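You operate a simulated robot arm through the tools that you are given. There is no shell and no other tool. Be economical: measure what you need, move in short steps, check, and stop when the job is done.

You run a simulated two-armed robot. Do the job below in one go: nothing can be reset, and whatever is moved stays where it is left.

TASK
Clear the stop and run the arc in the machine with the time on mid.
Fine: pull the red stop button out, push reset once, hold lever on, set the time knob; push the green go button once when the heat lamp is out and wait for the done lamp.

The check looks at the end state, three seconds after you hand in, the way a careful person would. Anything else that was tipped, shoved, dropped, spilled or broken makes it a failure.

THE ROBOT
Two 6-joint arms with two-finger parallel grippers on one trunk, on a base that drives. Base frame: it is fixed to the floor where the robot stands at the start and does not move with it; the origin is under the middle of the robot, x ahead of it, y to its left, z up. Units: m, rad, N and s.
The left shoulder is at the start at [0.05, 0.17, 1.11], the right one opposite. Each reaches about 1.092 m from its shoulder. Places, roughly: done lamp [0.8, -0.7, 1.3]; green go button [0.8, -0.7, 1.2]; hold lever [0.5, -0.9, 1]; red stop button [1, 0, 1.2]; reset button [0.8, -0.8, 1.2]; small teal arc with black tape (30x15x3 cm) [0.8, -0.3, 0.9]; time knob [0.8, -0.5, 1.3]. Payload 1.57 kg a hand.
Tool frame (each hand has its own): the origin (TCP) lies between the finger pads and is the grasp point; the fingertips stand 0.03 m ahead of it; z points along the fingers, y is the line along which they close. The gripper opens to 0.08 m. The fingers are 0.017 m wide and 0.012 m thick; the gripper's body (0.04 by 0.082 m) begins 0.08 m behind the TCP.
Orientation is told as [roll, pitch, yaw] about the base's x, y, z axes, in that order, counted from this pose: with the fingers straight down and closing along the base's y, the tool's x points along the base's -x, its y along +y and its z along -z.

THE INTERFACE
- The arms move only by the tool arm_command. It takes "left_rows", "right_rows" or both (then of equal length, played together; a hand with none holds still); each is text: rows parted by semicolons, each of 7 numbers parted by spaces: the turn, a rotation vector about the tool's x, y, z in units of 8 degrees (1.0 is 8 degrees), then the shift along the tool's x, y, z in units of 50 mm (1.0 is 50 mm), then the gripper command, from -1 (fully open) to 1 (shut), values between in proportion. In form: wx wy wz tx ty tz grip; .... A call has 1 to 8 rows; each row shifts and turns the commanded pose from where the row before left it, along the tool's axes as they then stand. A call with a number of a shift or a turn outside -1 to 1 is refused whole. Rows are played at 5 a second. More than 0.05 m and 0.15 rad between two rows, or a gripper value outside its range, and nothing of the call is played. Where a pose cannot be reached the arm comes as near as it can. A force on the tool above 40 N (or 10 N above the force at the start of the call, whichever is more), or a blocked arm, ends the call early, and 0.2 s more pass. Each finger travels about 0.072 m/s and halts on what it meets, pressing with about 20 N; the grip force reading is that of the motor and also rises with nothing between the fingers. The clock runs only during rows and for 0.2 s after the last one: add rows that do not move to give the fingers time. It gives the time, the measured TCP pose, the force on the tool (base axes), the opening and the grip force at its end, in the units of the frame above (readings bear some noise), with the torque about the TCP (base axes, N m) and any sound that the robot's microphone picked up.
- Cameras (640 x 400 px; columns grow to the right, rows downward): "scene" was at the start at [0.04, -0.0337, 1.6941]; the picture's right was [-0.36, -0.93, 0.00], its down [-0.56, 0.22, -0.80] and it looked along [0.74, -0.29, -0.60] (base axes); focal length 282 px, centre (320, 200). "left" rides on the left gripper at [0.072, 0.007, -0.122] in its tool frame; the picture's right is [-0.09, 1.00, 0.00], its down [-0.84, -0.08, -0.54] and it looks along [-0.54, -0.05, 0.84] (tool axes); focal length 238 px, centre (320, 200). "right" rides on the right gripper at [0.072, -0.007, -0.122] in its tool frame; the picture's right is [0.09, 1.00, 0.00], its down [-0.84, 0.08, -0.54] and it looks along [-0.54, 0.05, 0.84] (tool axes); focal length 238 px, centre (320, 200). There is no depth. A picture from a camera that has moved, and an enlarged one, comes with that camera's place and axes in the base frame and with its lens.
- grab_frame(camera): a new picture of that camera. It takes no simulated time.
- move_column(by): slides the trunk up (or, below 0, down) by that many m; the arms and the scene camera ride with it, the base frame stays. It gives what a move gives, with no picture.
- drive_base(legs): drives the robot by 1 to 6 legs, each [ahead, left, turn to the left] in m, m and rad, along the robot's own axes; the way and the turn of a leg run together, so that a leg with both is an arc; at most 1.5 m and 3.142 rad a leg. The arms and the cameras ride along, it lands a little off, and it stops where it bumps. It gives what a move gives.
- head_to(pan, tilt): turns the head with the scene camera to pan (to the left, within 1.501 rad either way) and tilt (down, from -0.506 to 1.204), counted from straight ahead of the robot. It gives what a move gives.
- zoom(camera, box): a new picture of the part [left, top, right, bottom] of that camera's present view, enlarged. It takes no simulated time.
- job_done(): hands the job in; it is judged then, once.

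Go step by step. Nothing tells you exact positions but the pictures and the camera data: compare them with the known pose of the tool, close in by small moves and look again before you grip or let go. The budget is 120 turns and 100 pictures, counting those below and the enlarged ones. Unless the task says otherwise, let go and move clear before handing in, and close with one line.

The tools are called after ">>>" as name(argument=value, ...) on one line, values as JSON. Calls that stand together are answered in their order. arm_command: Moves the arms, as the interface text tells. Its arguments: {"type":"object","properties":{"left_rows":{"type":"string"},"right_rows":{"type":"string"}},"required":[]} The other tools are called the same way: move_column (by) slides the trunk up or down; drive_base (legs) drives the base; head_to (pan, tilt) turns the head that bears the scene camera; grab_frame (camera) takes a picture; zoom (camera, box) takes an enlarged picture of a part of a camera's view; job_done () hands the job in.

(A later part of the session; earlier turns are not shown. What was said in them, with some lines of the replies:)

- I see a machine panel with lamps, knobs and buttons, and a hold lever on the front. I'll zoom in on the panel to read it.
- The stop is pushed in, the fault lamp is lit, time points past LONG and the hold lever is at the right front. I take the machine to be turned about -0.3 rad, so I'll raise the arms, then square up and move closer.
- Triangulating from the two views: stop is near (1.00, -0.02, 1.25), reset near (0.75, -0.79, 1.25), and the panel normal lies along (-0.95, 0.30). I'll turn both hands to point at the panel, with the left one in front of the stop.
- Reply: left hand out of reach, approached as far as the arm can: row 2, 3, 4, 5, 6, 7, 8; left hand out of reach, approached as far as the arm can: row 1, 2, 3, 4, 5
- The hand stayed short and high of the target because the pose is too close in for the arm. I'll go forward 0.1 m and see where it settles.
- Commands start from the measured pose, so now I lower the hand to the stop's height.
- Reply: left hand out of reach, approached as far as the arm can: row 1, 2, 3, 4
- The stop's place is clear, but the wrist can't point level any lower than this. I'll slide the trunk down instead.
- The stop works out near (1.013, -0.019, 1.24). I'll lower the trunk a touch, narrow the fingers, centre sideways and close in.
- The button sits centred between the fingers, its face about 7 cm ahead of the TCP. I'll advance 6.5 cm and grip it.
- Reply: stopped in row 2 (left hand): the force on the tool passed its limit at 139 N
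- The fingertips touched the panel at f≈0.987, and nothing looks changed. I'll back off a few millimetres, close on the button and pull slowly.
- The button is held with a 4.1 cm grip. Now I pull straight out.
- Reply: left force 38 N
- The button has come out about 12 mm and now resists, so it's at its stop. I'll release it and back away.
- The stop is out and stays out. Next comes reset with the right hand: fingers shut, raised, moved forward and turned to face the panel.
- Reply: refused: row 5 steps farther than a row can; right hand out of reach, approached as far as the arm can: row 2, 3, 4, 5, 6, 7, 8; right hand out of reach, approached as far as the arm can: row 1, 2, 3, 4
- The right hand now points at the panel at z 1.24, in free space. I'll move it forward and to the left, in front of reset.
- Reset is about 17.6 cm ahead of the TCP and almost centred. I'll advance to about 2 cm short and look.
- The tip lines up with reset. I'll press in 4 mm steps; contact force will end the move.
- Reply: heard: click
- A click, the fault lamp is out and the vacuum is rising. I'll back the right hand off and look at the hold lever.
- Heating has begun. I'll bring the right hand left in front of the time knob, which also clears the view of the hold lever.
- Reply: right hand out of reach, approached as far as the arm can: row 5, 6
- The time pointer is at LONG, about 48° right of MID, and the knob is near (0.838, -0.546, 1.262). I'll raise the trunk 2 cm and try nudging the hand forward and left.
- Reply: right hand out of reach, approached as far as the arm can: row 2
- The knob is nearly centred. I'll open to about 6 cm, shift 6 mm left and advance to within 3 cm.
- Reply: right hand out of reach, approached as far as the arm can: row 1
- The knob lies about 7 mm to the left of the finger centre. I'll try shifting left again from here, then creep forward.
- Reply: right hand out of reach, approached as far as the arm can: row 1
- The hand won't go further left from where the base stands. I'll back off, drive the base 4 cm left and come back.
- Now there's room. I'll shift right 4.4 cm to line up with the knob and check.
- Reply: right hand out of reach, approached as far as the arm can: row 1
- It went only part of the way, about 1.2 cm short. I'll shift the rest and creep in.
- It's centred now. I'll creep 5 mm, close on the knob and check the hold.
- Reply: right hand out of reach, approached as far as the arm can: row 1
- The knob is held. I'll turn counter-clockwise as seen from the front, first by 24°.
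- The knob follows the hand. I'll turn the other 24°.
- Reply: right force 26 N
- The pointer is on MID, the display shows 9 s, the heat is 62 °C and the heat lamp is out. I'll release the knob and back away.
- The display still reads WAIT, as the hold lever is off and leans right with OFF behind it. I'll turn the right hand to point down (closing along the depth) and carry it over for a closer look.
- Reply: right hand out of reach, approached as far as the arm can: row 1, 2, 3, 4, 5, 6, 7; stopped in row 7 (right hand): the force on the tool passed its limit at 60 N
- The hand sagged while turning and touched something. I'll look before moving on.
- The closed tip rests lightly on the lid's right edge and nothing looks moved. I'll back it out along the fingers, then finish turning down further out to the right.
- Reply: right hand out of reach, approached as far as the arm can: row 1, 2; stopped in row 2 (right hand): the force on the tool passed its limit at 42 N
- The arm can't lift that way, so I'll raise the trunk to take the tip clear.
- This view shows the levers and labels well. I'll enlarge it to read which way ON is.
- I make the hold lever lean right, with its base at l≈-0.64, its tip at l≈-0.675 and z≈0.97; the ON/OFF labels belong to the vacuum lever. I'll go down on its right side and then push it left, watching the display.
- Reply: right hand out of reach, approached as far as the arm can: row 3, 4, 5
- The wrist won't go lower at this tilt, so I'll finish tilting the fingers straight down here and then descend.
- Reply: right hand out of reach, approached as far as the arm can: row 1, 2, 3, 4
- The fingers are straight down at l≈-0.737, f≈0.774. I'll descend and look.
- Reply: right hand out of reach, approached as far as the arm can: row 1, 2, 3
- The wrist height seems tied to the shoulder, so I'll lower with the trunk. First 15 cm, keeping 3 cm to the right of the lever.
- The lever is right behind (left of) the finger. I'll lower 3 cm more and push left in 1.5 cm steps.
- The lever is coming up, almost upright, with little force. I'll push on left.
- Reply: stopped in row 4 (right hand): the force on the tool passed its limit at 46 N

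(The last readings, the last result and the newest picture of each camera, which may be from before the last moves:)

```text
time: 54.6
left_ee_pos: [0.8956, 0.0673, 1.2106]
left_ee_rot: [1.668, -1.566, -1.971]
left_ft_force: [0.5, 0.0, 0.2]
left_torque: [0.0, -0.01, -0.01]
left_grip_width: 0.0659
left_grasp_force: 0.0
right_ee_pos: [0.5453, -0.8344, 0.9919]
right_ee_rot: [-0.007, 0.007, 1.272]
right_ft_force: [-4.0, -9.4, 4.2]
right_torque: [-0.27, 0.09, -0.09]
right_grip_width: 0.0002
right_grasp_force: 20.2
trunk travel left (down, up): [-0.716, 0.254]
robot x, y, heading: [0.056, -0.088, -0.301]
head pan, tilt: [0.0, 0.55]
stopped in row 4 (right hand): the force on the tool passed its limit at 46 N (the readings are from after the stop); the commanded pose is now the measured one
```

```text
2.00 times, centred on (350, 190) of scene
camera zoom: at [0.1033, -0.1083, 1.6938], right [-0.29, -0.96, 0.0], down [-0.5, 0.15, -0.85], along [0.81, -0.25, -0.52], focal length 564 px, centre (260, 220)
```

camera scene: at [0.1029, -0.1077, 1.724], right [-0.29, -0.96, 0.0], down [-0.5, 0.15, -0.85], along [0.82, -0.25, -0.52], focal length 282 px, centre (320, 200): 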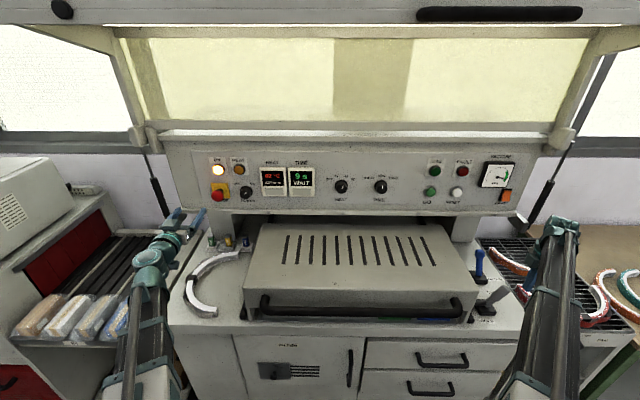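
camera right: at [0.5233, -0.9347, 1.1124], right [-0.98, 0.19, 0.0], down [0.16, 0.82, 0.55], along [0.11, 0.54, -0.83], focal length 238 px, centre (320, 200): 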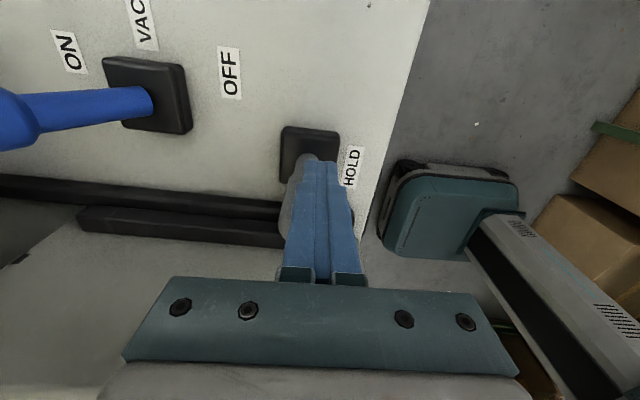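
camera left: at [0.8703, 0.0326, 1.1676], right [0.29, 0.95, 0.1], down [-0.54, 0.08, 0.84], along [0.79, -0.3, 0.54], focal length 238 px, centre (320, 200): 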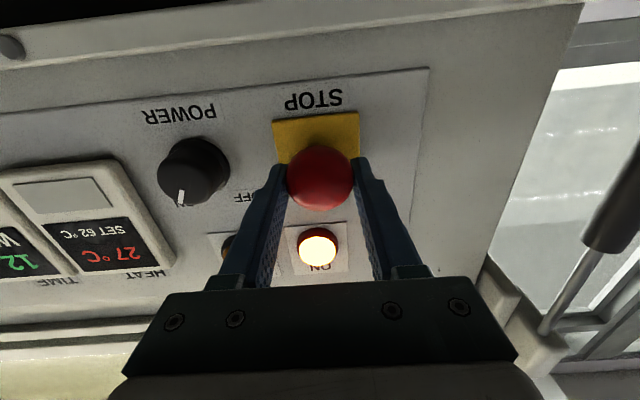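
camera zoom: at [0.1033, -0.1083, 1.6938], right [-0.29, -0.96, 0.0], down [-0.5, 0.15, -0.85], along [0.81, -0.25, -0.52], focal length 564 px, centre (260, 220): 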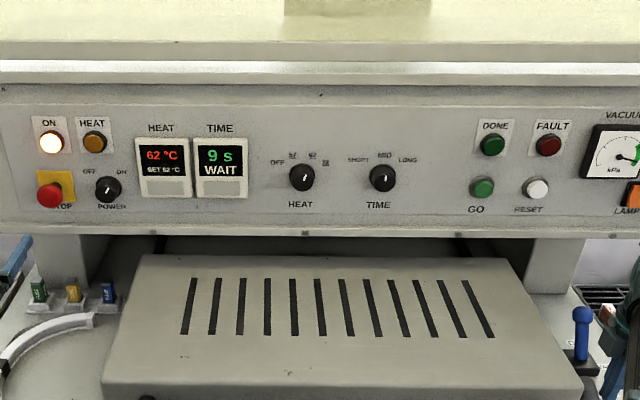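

The lever has gone over to the left and met its stop. I'll back the finger off and look properly.

>>> arm_command(right_rows="0 0 0 0.6 0 0 1;0 0 0 1 0 0 1;0 0 0 1 0 0 1;0 0 0 0 0 0 1")

>>> move_column(by=0.2)

>>> grab_frame(camera="right")

>>> zoom(camera="scene", box=[190, 190, 510, 390])

```text
time: 55.6
left_ee_pos: [0.8964, 0.0688, 1.2111]
left_ee_rot: [1.746, -1.566, -2.044]
left_ft_force: [-0.3, 0.4, 0.5]
left_torque: [0.0, 0.02, -0.01]
left_grip_width: 0.0661
left_grasp_force: 0.2
right_ee_pos: [0.5086, -0.9572, 0.9901]
right_ee_rot: [-0.006, 0.004, 1.276]
right_ft_force: [0.2, -0.7, 0.0]
right_torque: [-0.01, 0.01, -0.05]
right_grip_width: 0.0
right_grasp_force: 20.3
trunk travel left (down, up): [-0.716, 0.254]
robot x, y, heading: [0.0551, -0.0894, -0.293]
head pan, tilt: [0.0, 0.55]
```

```text
time: 57.8
left_ee_pos: [0.8955, 0.0688, 1.4103]
left_ee_rot: [1.718, -1.566, -2.021]
left_ft_force: [-0.4, 0.9, -0.2]
left_torque: [-0.01, -0.01, 0.04]
left_grip_width: 0.0658
left_grasp_force: 0.1
right_ee_pos: [0.5098, -0.9575, 1.1903]
right_ee_rot: [-0.007, 0.005, 1.276]
right_ft_force: [0.1, -0.2, 0.5]
right_torque: [0.0, 0.02, -0.01]
right_grip_width: 0.0
right_grasp_force: 20.0
trunk travel left (down, up): [-0.916, 0.054]
robot x, y, heading: [0.0591, -0.0923, -0.296]
head pan, tilt: [0.0, 0.55]
```

```text
33 pictures are left
camera right: at [0.4946, -1.0265, 1.3136], right [-0.98, 0.2, -0.01], down [0.17, 0.83, 0.54], along [0.11, 0.53, -0.84], focal length 238 px, centre (320, 200)
```

right: 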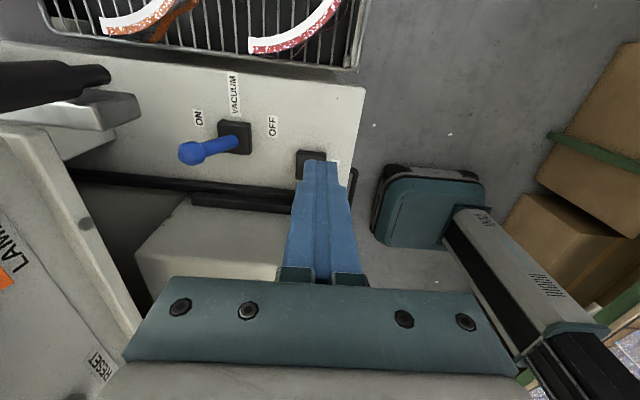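

```text
2.00 times, centred on (350, 290) of scene
camera zoom: at [0.1031, -0.1085, 1.8939], right [-0.29, -0.96, 0.0], down [-0.5, 0.15, -0.85], along [0.82, -0.25, -0.52], focal length 564 px, centre (260, 20)
```

zoom: 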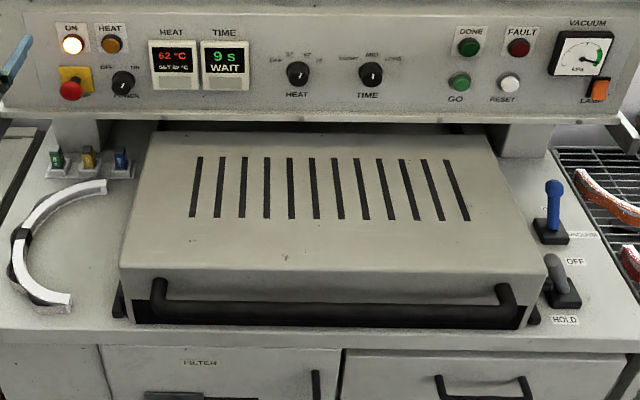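

The lever now leans left, and the strips under the lid can't be seen any more. I'll zoom on the lid gap and the gauge to confirm.

>>> zoom(camera="scene", box=[430, 250, 530, 360])

>>> zoom(camera="scene", box=[400, 190, 500, 252])

```text
3.64 times, centred on (480, 305) of scene
camera zoom: at [0.1031, -0.1085, 1.8939], right [-0.29, -0.96, 0.0], down [-0.5, 0.15, -0.85], along [0.82, -0.25, -0.52], focal length 1026 px, centre (-262, -182)
```

zoom: 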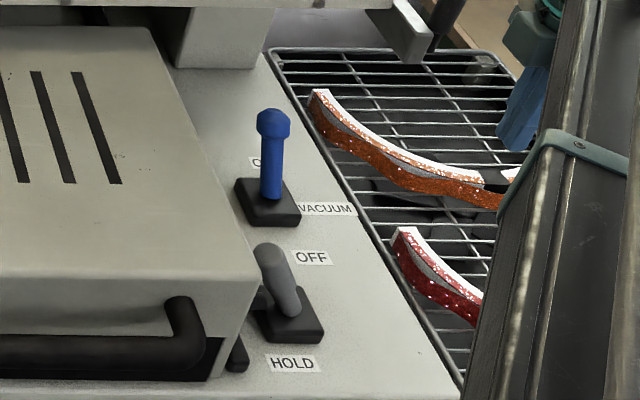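

```text
6.40 times, centred on (450, 221) of scene
camera zoom: at [0.1031, -0.1085, 1.8939], right [-0.29, -0.96, 0.0], down [-0.5, 0.15, -0.85], along [0.82, -0.25, -0.52], focal length 1806 px, centre (-512, 66)
```

zoom: 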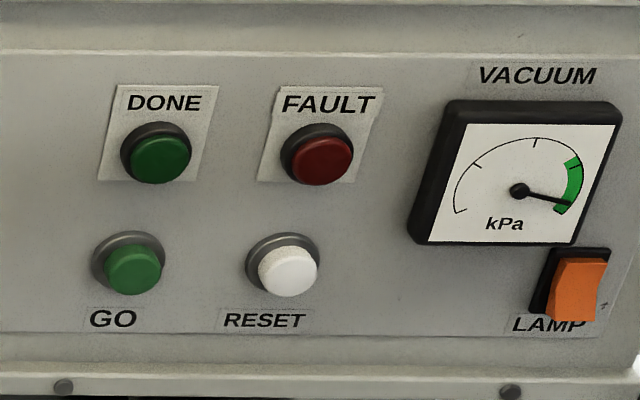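

The vacuum is in the green, the heat lamp is out and the hold lever is thrown left. Next I point the right hand at the panel again, high and clear, for the go button.

>>> arm_command(right_rows="0.94 0 0 0 0 0 1;0.94 0 0 0 0 0 1;0.94 0 0 0 0 0 1;0.94 0 0 0 0 0 1;0.94 0 0 0 0 0 1;0.94 0 0 0 0 0 1;0.94 0 0 0 0 0 1;0.94 0 0 0 0 0 1")

>>> arm_command(right_rows="0.94 0 0 0 0 0 1;0.94 0 0 0 0 0 1;0.94 0 0 0 0 0 1;0.94 0 0 0 0 0 1;0 0 0 0 0 0 1")

```text
time: 59.6
left_ee_pos: [0.896, 0.0682, 1.4104]
left_ee_rot: [1.766, -1.565, -2.066]
left_ft_force: [-0.2, 0.0, -0.1]
left_torque: [-0.01, 0.0, 0.0]
left_grip_width: 0.0661
left_grasp_force: 0.0
right_ee_pos: [0.5076, -0.9566, 1.3022]
right_ee_rot: [-1.056, 0.005, 1.275]
right_ft_force: [0.0, 0.1, -0.4]
right_torque: [-0.01, 0.0, 0.04]
right_grip_width: 0.0001
right_grasp_force: 19.7
right hand out of reach, approached as far as the arm can: row 2, 3, 4, 5, 6, 7, 8
trunk travel left (down, up): [-0.916, 0.054]
robot x, y, heading: [0.0558, -0.0896, -0.292]
head pan, tilt: [0.0, 0.55]
```

```text
time: 60.8
left_ee_pos: [0.8959, 0.0682, 1.4117]
left_ee_rot: [1.746, -1.565, -2.047]
left_ft_force: [-0.1, 0.5, -0.2]
left_torque: [0.02, 0.0, 0.0]
left_grip_width: 0.0659
left_grasp_force: 0.0
right_ee_pos: [0.5164, -0.9546, 1.3972]
right_ee_rot: [-1.511, -0.083, 1.262]
right_ft_force: [-0.7, -0.1, 0.2]
right_torque: [0.02, 0.02, -0.02]
right_grip_width: 0.0001
right_grasp_force: 20.1
right hand out of reach, approached as far as the arm can: row 1, 2, 3, 4
trunk travel left (down, up): [-0.916, 0.054]
robot x, y, heading: [0.0544, -0.0908, -0.295]
head pan, tilt: [0.0, 0.55]
```

The hand points ahead at z 1.40. I'll move it left 0.3 m in front of go, still high.

>>> arm_command(right_rows="0 0 0 -1 0 0 1;0 0 0 -1 0 0 1;0 0 0 -1 0 0 1;0 0 0 -1 0 0 1;0 0 0 -1 0 0 1;0 0 0 -1 0 0 1;0 0 0 0 0 0 1")

>>> move_column(by=-0.13)

>>> grab_frame(camera="right")

```text
time: 62.4
left_ee_pos: [0.8958, 0.068, 1.4101]
left_ee_rot: [1.706, -1.564, -2.007]
left_ft_force: [0.2, 0.0, 0.5]
left_torque: [-0.01, -0.04, 0.01]
left_grip_width: 0.066
left_grasp_force: 0.1
right_ee_pos: [0.6069, -0.6692, 1.3971]
right_ee_rot: [-1.513, -0.083, 1.261]
right_ft_force: [-0.5, 0.0, 0.1]
right_torque: [-0.01, 0.0, 0.01]
right_grip_width: 0.0
right_grasp_force: 19.8
right hand out of reach, approached as far as the arm can: row 1, 2, 3, 4, 5, 6
trunk travel left (down, up): [-0.916, 0.054]
robot x, y, heading: [0.058, -0.0891, -0.298]
head pan, tilt: [0.0, 0.55]
```

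```text
time: 64.0
left_ee_pos: [0.895, 0.068, 1.2801]
left_ee_rot: [1.751, -1.565, -2.051]
left_ft_force: [0.5, -0.4, -0.7]
left_torque: [-0.03, 0.05, -0.01]
left_grip_width: 0.0657
left_grasp_force: 0.0
right_ee_pos: [0.606, -0.6683, 1.2686]
right_ee_rot: [-1.512, -0.081, 1.263]
right_ft_force: [-0.2, 0.3, -1.1]
right_torque: [-0.01, -0.01, 0.01]
right_grip_width: 0.0
right_grasp_force: 19.9
trunk travel left (down, up): [-0.786, 0.184]
robot x, y, heading: [0.0563, -0.0902, -0.297]
head pan, tilt: [0.0, 0.55]
```

```text
29 pictures are left
camera right: at [0.47, -0.7002, 1.2766], right [-0.06, 0.01, -1.0], down [-0.27, 0.96, 0.02], along [0.96, 0.27, -0.05], focal length 238 px, centre (320, 200)
```

right: 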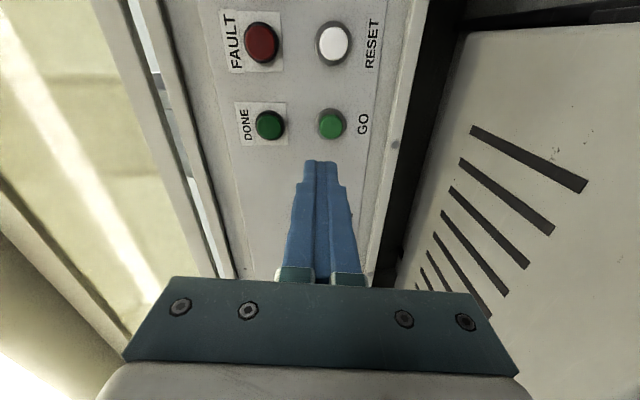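

Go is 19 cm ahead of the TCP, 1.3 cm left and 1.4 cm lower. I'll correct that and advance to about 3 cm short.

>>> move_column(by=-0.014)

>>> arm_command(right_rows="0 0 0 -0.27 0 0.5 1;0 0 0 0 0 1 1;0 0 0 0 0 1 1;0 0 0 0 0 0 1")

>>> grab_frame(camera="right")

>>> zoom(camera="scene", box=[390, 150, 510, 225])

```text
time: 64.6
left_ee_pos: [0.8965, 0.0682, 1.266]
left_ee_rot: [1.764, -1.566, -2.064]
left_ft_force: [-0.3, 1.3, 0.3]
left_torque: [0.01, 0.03, 0.04]
left_grip_width: 0.0661
left_grasp_force: 0.1
right_ee_pos: [0.6085, -0.6682, 1.254]
right_ee_rot: [-1.513, -0.081, 1.264]
right_ft_force: [-0.1, -0.7, 0.5]
right_torque: [0.03, 0.01, 0.0]
right_grip_width: 0.0
right_grasp_force: 19.5
trunk travel left (down, up): [-0.772, 0.198]
robot x, y, heading: [0.0567, -0.0936, -0.294]
head pan, tilt: [0.0, 0.55]
```

```text
time: 65.6
left_ee_pos: [0.8949, 0.0685, 1.2677]
left_ee_rot: [1.784, -1.566, -2.084]
left_ft_force: [0.6, -0.4, -0.2]
left_torque: [0.0, 0.0, 0.01]
left_grip_width: 0.0659
left_grasp_force: 0.0
right_ee_pos: [0.7297, -0.6927, 1.2548]
right_ee_rot: [-1.512, -0.083, 1.261]
right_ft_force: [0.1, 0.7, -0.8]
right_torque: [0.0, 0.02, 0.0]
right_grip_width: 0.0
right_grasp_force: 20.0
right hand out of reach, approached as far as the arm can: row 3
trunk travel left (down, up): [-0.772, 0.198]
robot x, y, heading: [0.0575, -0.0961, -0.293]
head pan, tilt: [0.0, 0.55]
```

```text
28 pictures are left
camera right: at [0.5925, -0.7251, 1.2626], right [-0.06, 0.01, -1.0], down [-0.27, 0.96, 0.02], along [0.96, 0.27, -0.05], focal length 238 px, centre (320, 200)
```

right: 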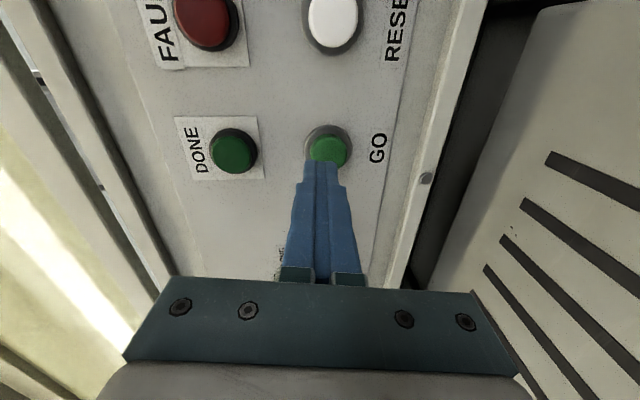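

```text
5.33 times, centred on (450, 188) of scene
camera zoom: at [0.1026, -0.1081, 1.7499], right [-0.29, -0.96, 0.0], down [-0.5, 0.15, -0.85], along [0.82, -0.25, -0.52], focal length 1505 px, centre (-373, 267)
```

zoom: 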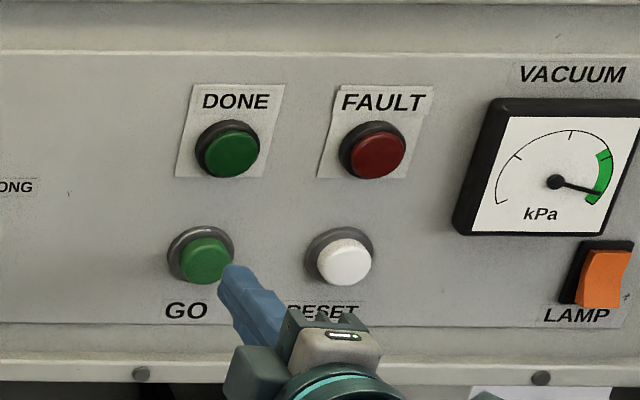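

I'm aligned sideways but about 1 cm high. I'll lower the trunk by that much and check that the heat lamp is still out before pressing.

>>> move_column(by=-0.01)

>>> zoom(camera="scene", box=[190, 150, 510, 230])

```text
time: 66.2
left_ee_pos: [0.8955, 0.068, 1.2562]
left_ee_rot: [1.757, -1.566, -2.057]
left_ft_force: [0.5, 0.0, 0.6]
left_torque: [0.02, -0.01, 0.01]
left_grip_width: 0.0661
left_grasp_force: 0.1
right_ee_pos: [0.7287, -0.6926, 1.2439]
right_ee_rot: [-1.512, -0.083, 1.262]
right_ft_force: [0.8, 0.1, -1.0]
right_torque: [-0.04, -0.03, 0.03]
right_grip_width: 0.0
right_grasp_force: 20.3
trunk travel left (down, up): [-0.762, 0.208]
robot x, y, heading: [0.0532, -0.091, -0.294]
head pan, tilt: [0.0, 0.55]
```

```text
2.00 times, centred on (350, 190) of scene
camera zoom: at [0.1028, -0.1083, 1.7399], right [-0.29, -0.96, 0.0], down [-0.5, 0.15, -0.85], along [0.82, -0.25, -0.52], focal length 564 px, centre (260, 220)
```

zoom: 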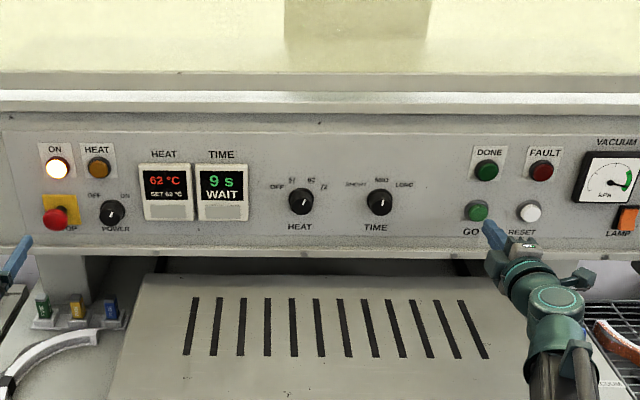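

The heat lamp is out. I'll press go once, in small steps.

>>> arm_command(right_rows="0 0 0 0 0 0.3 1;0 0 0 0 0 0.12 1;0 0 0 0 0 0.1 1;0 0 0 0 0 0.08 1;0 0 0 0 0 0.08 1;0 0 0 0 0 0.06 1;0 0 0 0 0 0 1")

>>> zoom(camera="scene", box=[190, 150, 510, 230])

```text
time: 67.8
left_ee_pos: [0.8954, 0.0682, 1.2581]
left_ee_rot: [1.905, -1.566, -2.205]
left_ft_force: [-0.5, -0.1, 0.0]
left_torque: [-0.01, 0.02, -0.01]
left_grip_width: 0.0661
left_grasp_force: 0.0
right_ee_pos: [0.7625, -0.7052, 1.2443]
right_ee_rot: [-1.511, -0.083, 1.263]
right_ft_force: [-12.6, 4.7, -5.3]
right_torque: [0.07, 0.14, 0.06]
right_grip_width: 0.0001
right_grasp_force: 19.8
trunk travel left (down, up): [-0.762, 0.208]
robot x, y, heading: [0.0577, -0.0933, -0.292]
head pan, tilt: [0.0, 0.55]
heard: click
```

```text
2.00 times, centred on (350, 190) of scene
camera zoom: at [0.1013, -0.108, 1.7399], right [-0.29, -0.96, 0.0], down [-0.5, 0.15, -0.85], along [0.82, -0.25, -0.52], focal length 564 px, centre (260, 220)
```

zoom: 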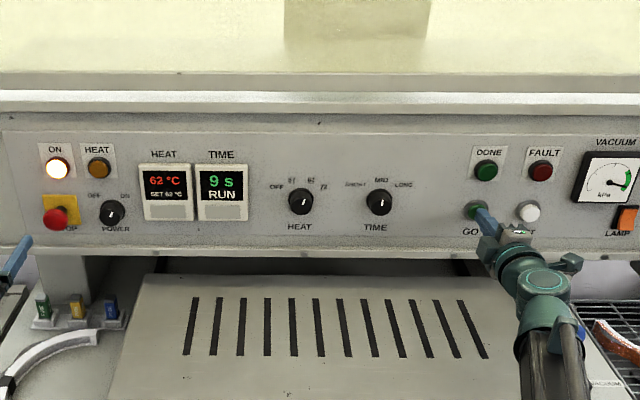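

It clicked and the display says RUN with 9 s. I'll back off straight away and wait.

>>> arm_command(right_rows="0 0 0 0 0 -1 1;0 0 0 0 0 -1 1;0 0 0 0 0 -1 1;0 0 0 0 0 0 1;0 0 0 0 0 0 1;0 0 0 0 0 0 1;0 0 0 0 0 0 1;0 0 0 0 0 0 1")

>>> arm_command(right_rows="0 0 0 0 0 0 1;0 0 0 0 0 0 1;0 0 0 0 0 0 1;0 0 0 0 0 0 1;0 0 0 0 0 0 1;0 0 0 0 0 0 1;0 0 0 0 0 0 1;0 0 0 0 0 0 1")

>>> arm_command(right_rows="0 0 0 0 0 0 1;0 0 0 0 0 0 1;0 0 0 0 0 0 1;0 0 0 0 0 0 1;0 0 0 0 0 0 1;0 0 0 0 0 0 1;0 0 0 0 0 0 1;0 0 0 0 0 0 1")

>>> arm_command(right_rows="0 0 0 0 0 0 1;0 0 0 0 0 0 1;0 0 0 0 0 0 1;0 0 0 0 0 0 1;0 0 0 0 0 0 1;0 0 0 0 0 0 1;0 0 0 0 0 0 1;0 0 0 0 0 0 1")

>>> arm_command(right_rows="0 0 0 0 0 0 1;0 0 0 0 0 0 1;0 0 0 0 0 0 1;0 0 0 0 0 0 1;0 0 0 0 0 0 1;0 0 0 0 0 0 1;0 0 0 0 0 0 1;0 0 0 0 0 0 1")

>>> zoom(camera="scene", box=[190, 150, 510, 350])

```text
time: 69.5
left_ee_pos: [0.8953, 0.0688, 1.2557]
left_ee_rot: [1.738, -1.565, -2.036]
left_ft_force: [-0.5, 0.9, -0.2]
left_torque: [0.01, -0.01, 0.0]
left_grip_width: 0.0661
left_grasp_force: 0.3
right_ee_pos: [0.6202, -0.6617, 1.2451]
right_ee_rot: [-1.513, -0.082, 1.263]
right_ft_force: [-0.1, -0.4, -0.1]
right_torque: [-0.06, 0.0, 0.01]
right_grip_width: 0.0001
right_grasp_force: 20.2
right hand out of reach, approached as far as the arm can: row 2
trunk travel left (down, up): [-0.762, 0.208]
robot x, y, heading: [0.0526, -0.0917, -0.298]
head pan, tilt: [0.0, 0.55]
```

```text
time: 71.3
left_ee_pos: [0.8954, 0.068, 1.2563]
left_ee_rot: [1.736, -1.566, -2.034]
left_ft_force: [-0.4, 0.0, -1.0]
left_torque: [-0.02, 0.01, -0.01]
left_grip_width: 0.0658
left_grasp_force: 0.1
right_ee_pos: [0.6209, -0.6602, 1.245]
right_ee_rot: [-1.513, -0.082, 1.265]
right_ft_force: [0.9, -0.6, 0.1]
right_torque: [-0.01, -0.01, 0.02]
right_grip_width: 0.0002
right_grasp_force: 19.5
trunk travel left (down, up): [-0.762, 0.208]
robot x, y, heading: [0.0601, -0.0886, -0.299]
head pan, tilt: [0.0, 0.55]
```

```text
time: 73.2
left_ee_pos: [0.8948, 0.0682, 1.2562]
left_ee_rot: [1.737, -1.566, -2.037]
left_ft_force: [0.3, -0.1, -0.6]
left_torque: [0.01, 0.0, 0.02]
left_grip_width: 0.066
left_grasp_force: 0.2
right_ee_pos: [0.621, -0.6601, 1.2433]
right_ee_rot: [-1.514, -0.083, 1.264]
right_ft_force: [0.2, 0.0, -0.5]
right_torque: [0.01, 0.04, 0.01]
right_grip_width: 0.0
right_grasp_force: 19.8
trunk travel left (down, up): [-0.762, 0.208]
robot x, y, heading: [0.0565, -0.0946, -0.298]
head pan, tilt: [0.0, 0.55]
```

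```text
time: 75.0
left_ee_pos: [0.8956, 0.0685, 1.2583]
left_ee_rot: [1.734, -1.564, -2.035]
left_ft_force: [0.1, 0.3, -0.1]
left_torque: [-0.03, 0.02, -0.02]
left_grip_width: 0.0659
left_grasp_force: 0.2
right_ee_pos: [0.6216, -0.6598, 1.2447]
right_ee_rot: [-1.511, -0.082, 1.265]
right_ft_force: [0.3, -0.2, -0.2]
right_torque: [0.0, 0.01, -0.01]
right_grip_width: 0.0
right_grasp_force: 19.8
trunk travel left (down, up): [-0.762, 0.208]
robot x, y, heading: [0.0537, -0.0914, -0.298]
head pan, tilt: [0.0, 0.55]
```

```text
time: 76.8
left_ee_pos: [0.8964, 0.0684, 1.2576]
left_ee_rot: [1.737, -1.565, -2.036]
left_ft_force: [-0.1, 0.0, -0.6]
left_torque: [0.02, 0.0, 0.01]
left_grip_width: 0.0659
left_grasp_force: 0.0
right_ee_pos: [0.6214, -0.6598, 1.2443]
right_ee_rot: [-1.514, -0.084, 1.263]
right_ft_force: [0.4, 0.3, -0.9]
right_torque: [-0.01, 0.0, -0.02]
right_grip_width: 0.0
right_grasp_force: 20.0
trunk travel left (down, up): [-0.762, 0.208]
robot x, y, heading: [0.054, -0.0962, -0.296]
head pan, tilt: [0.0, 0.55]
```

```text
2.00 times, centred on (350, 250) of scene
camera zoom: at [0.103, -0.1083, 1.7399], right [-0.29, -0.96, 0.0], down [-0.5, 0.15, -0.85], along [0.82, -0.25, -0.52], focal length 564 px, centre (260, 100)
```

zoom: 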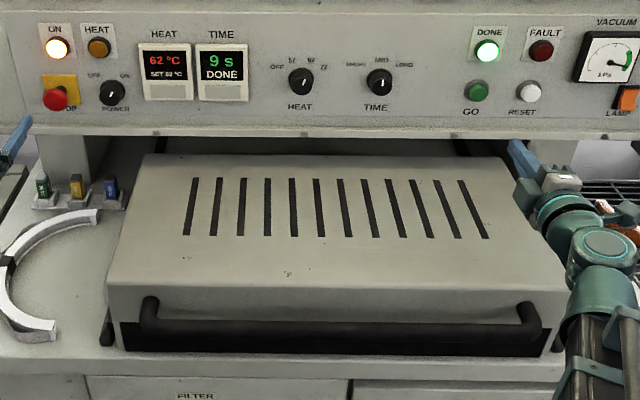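

The done lamp is lit and the display reads DONE. The stop is out, time is on MID and both hands are clear, so I'm handing in.

>>> job_done()

```text
The job is handed in.
```

The job is handed in: I pulled the stop out, pushed reset once, threw the hold lever and set the time to mid. With the heat lamp out I pushed go once, and the machine ran its 9 s until the done lamp lit. I took left as on for the hold lever, since it has no on/off label of its own that I could see. Along the way the left fingers bumped the panel at 139 N, and the right fingertip pressed the lid's edge twice at up to 60 N. I saw nothing moved or damaged by these.
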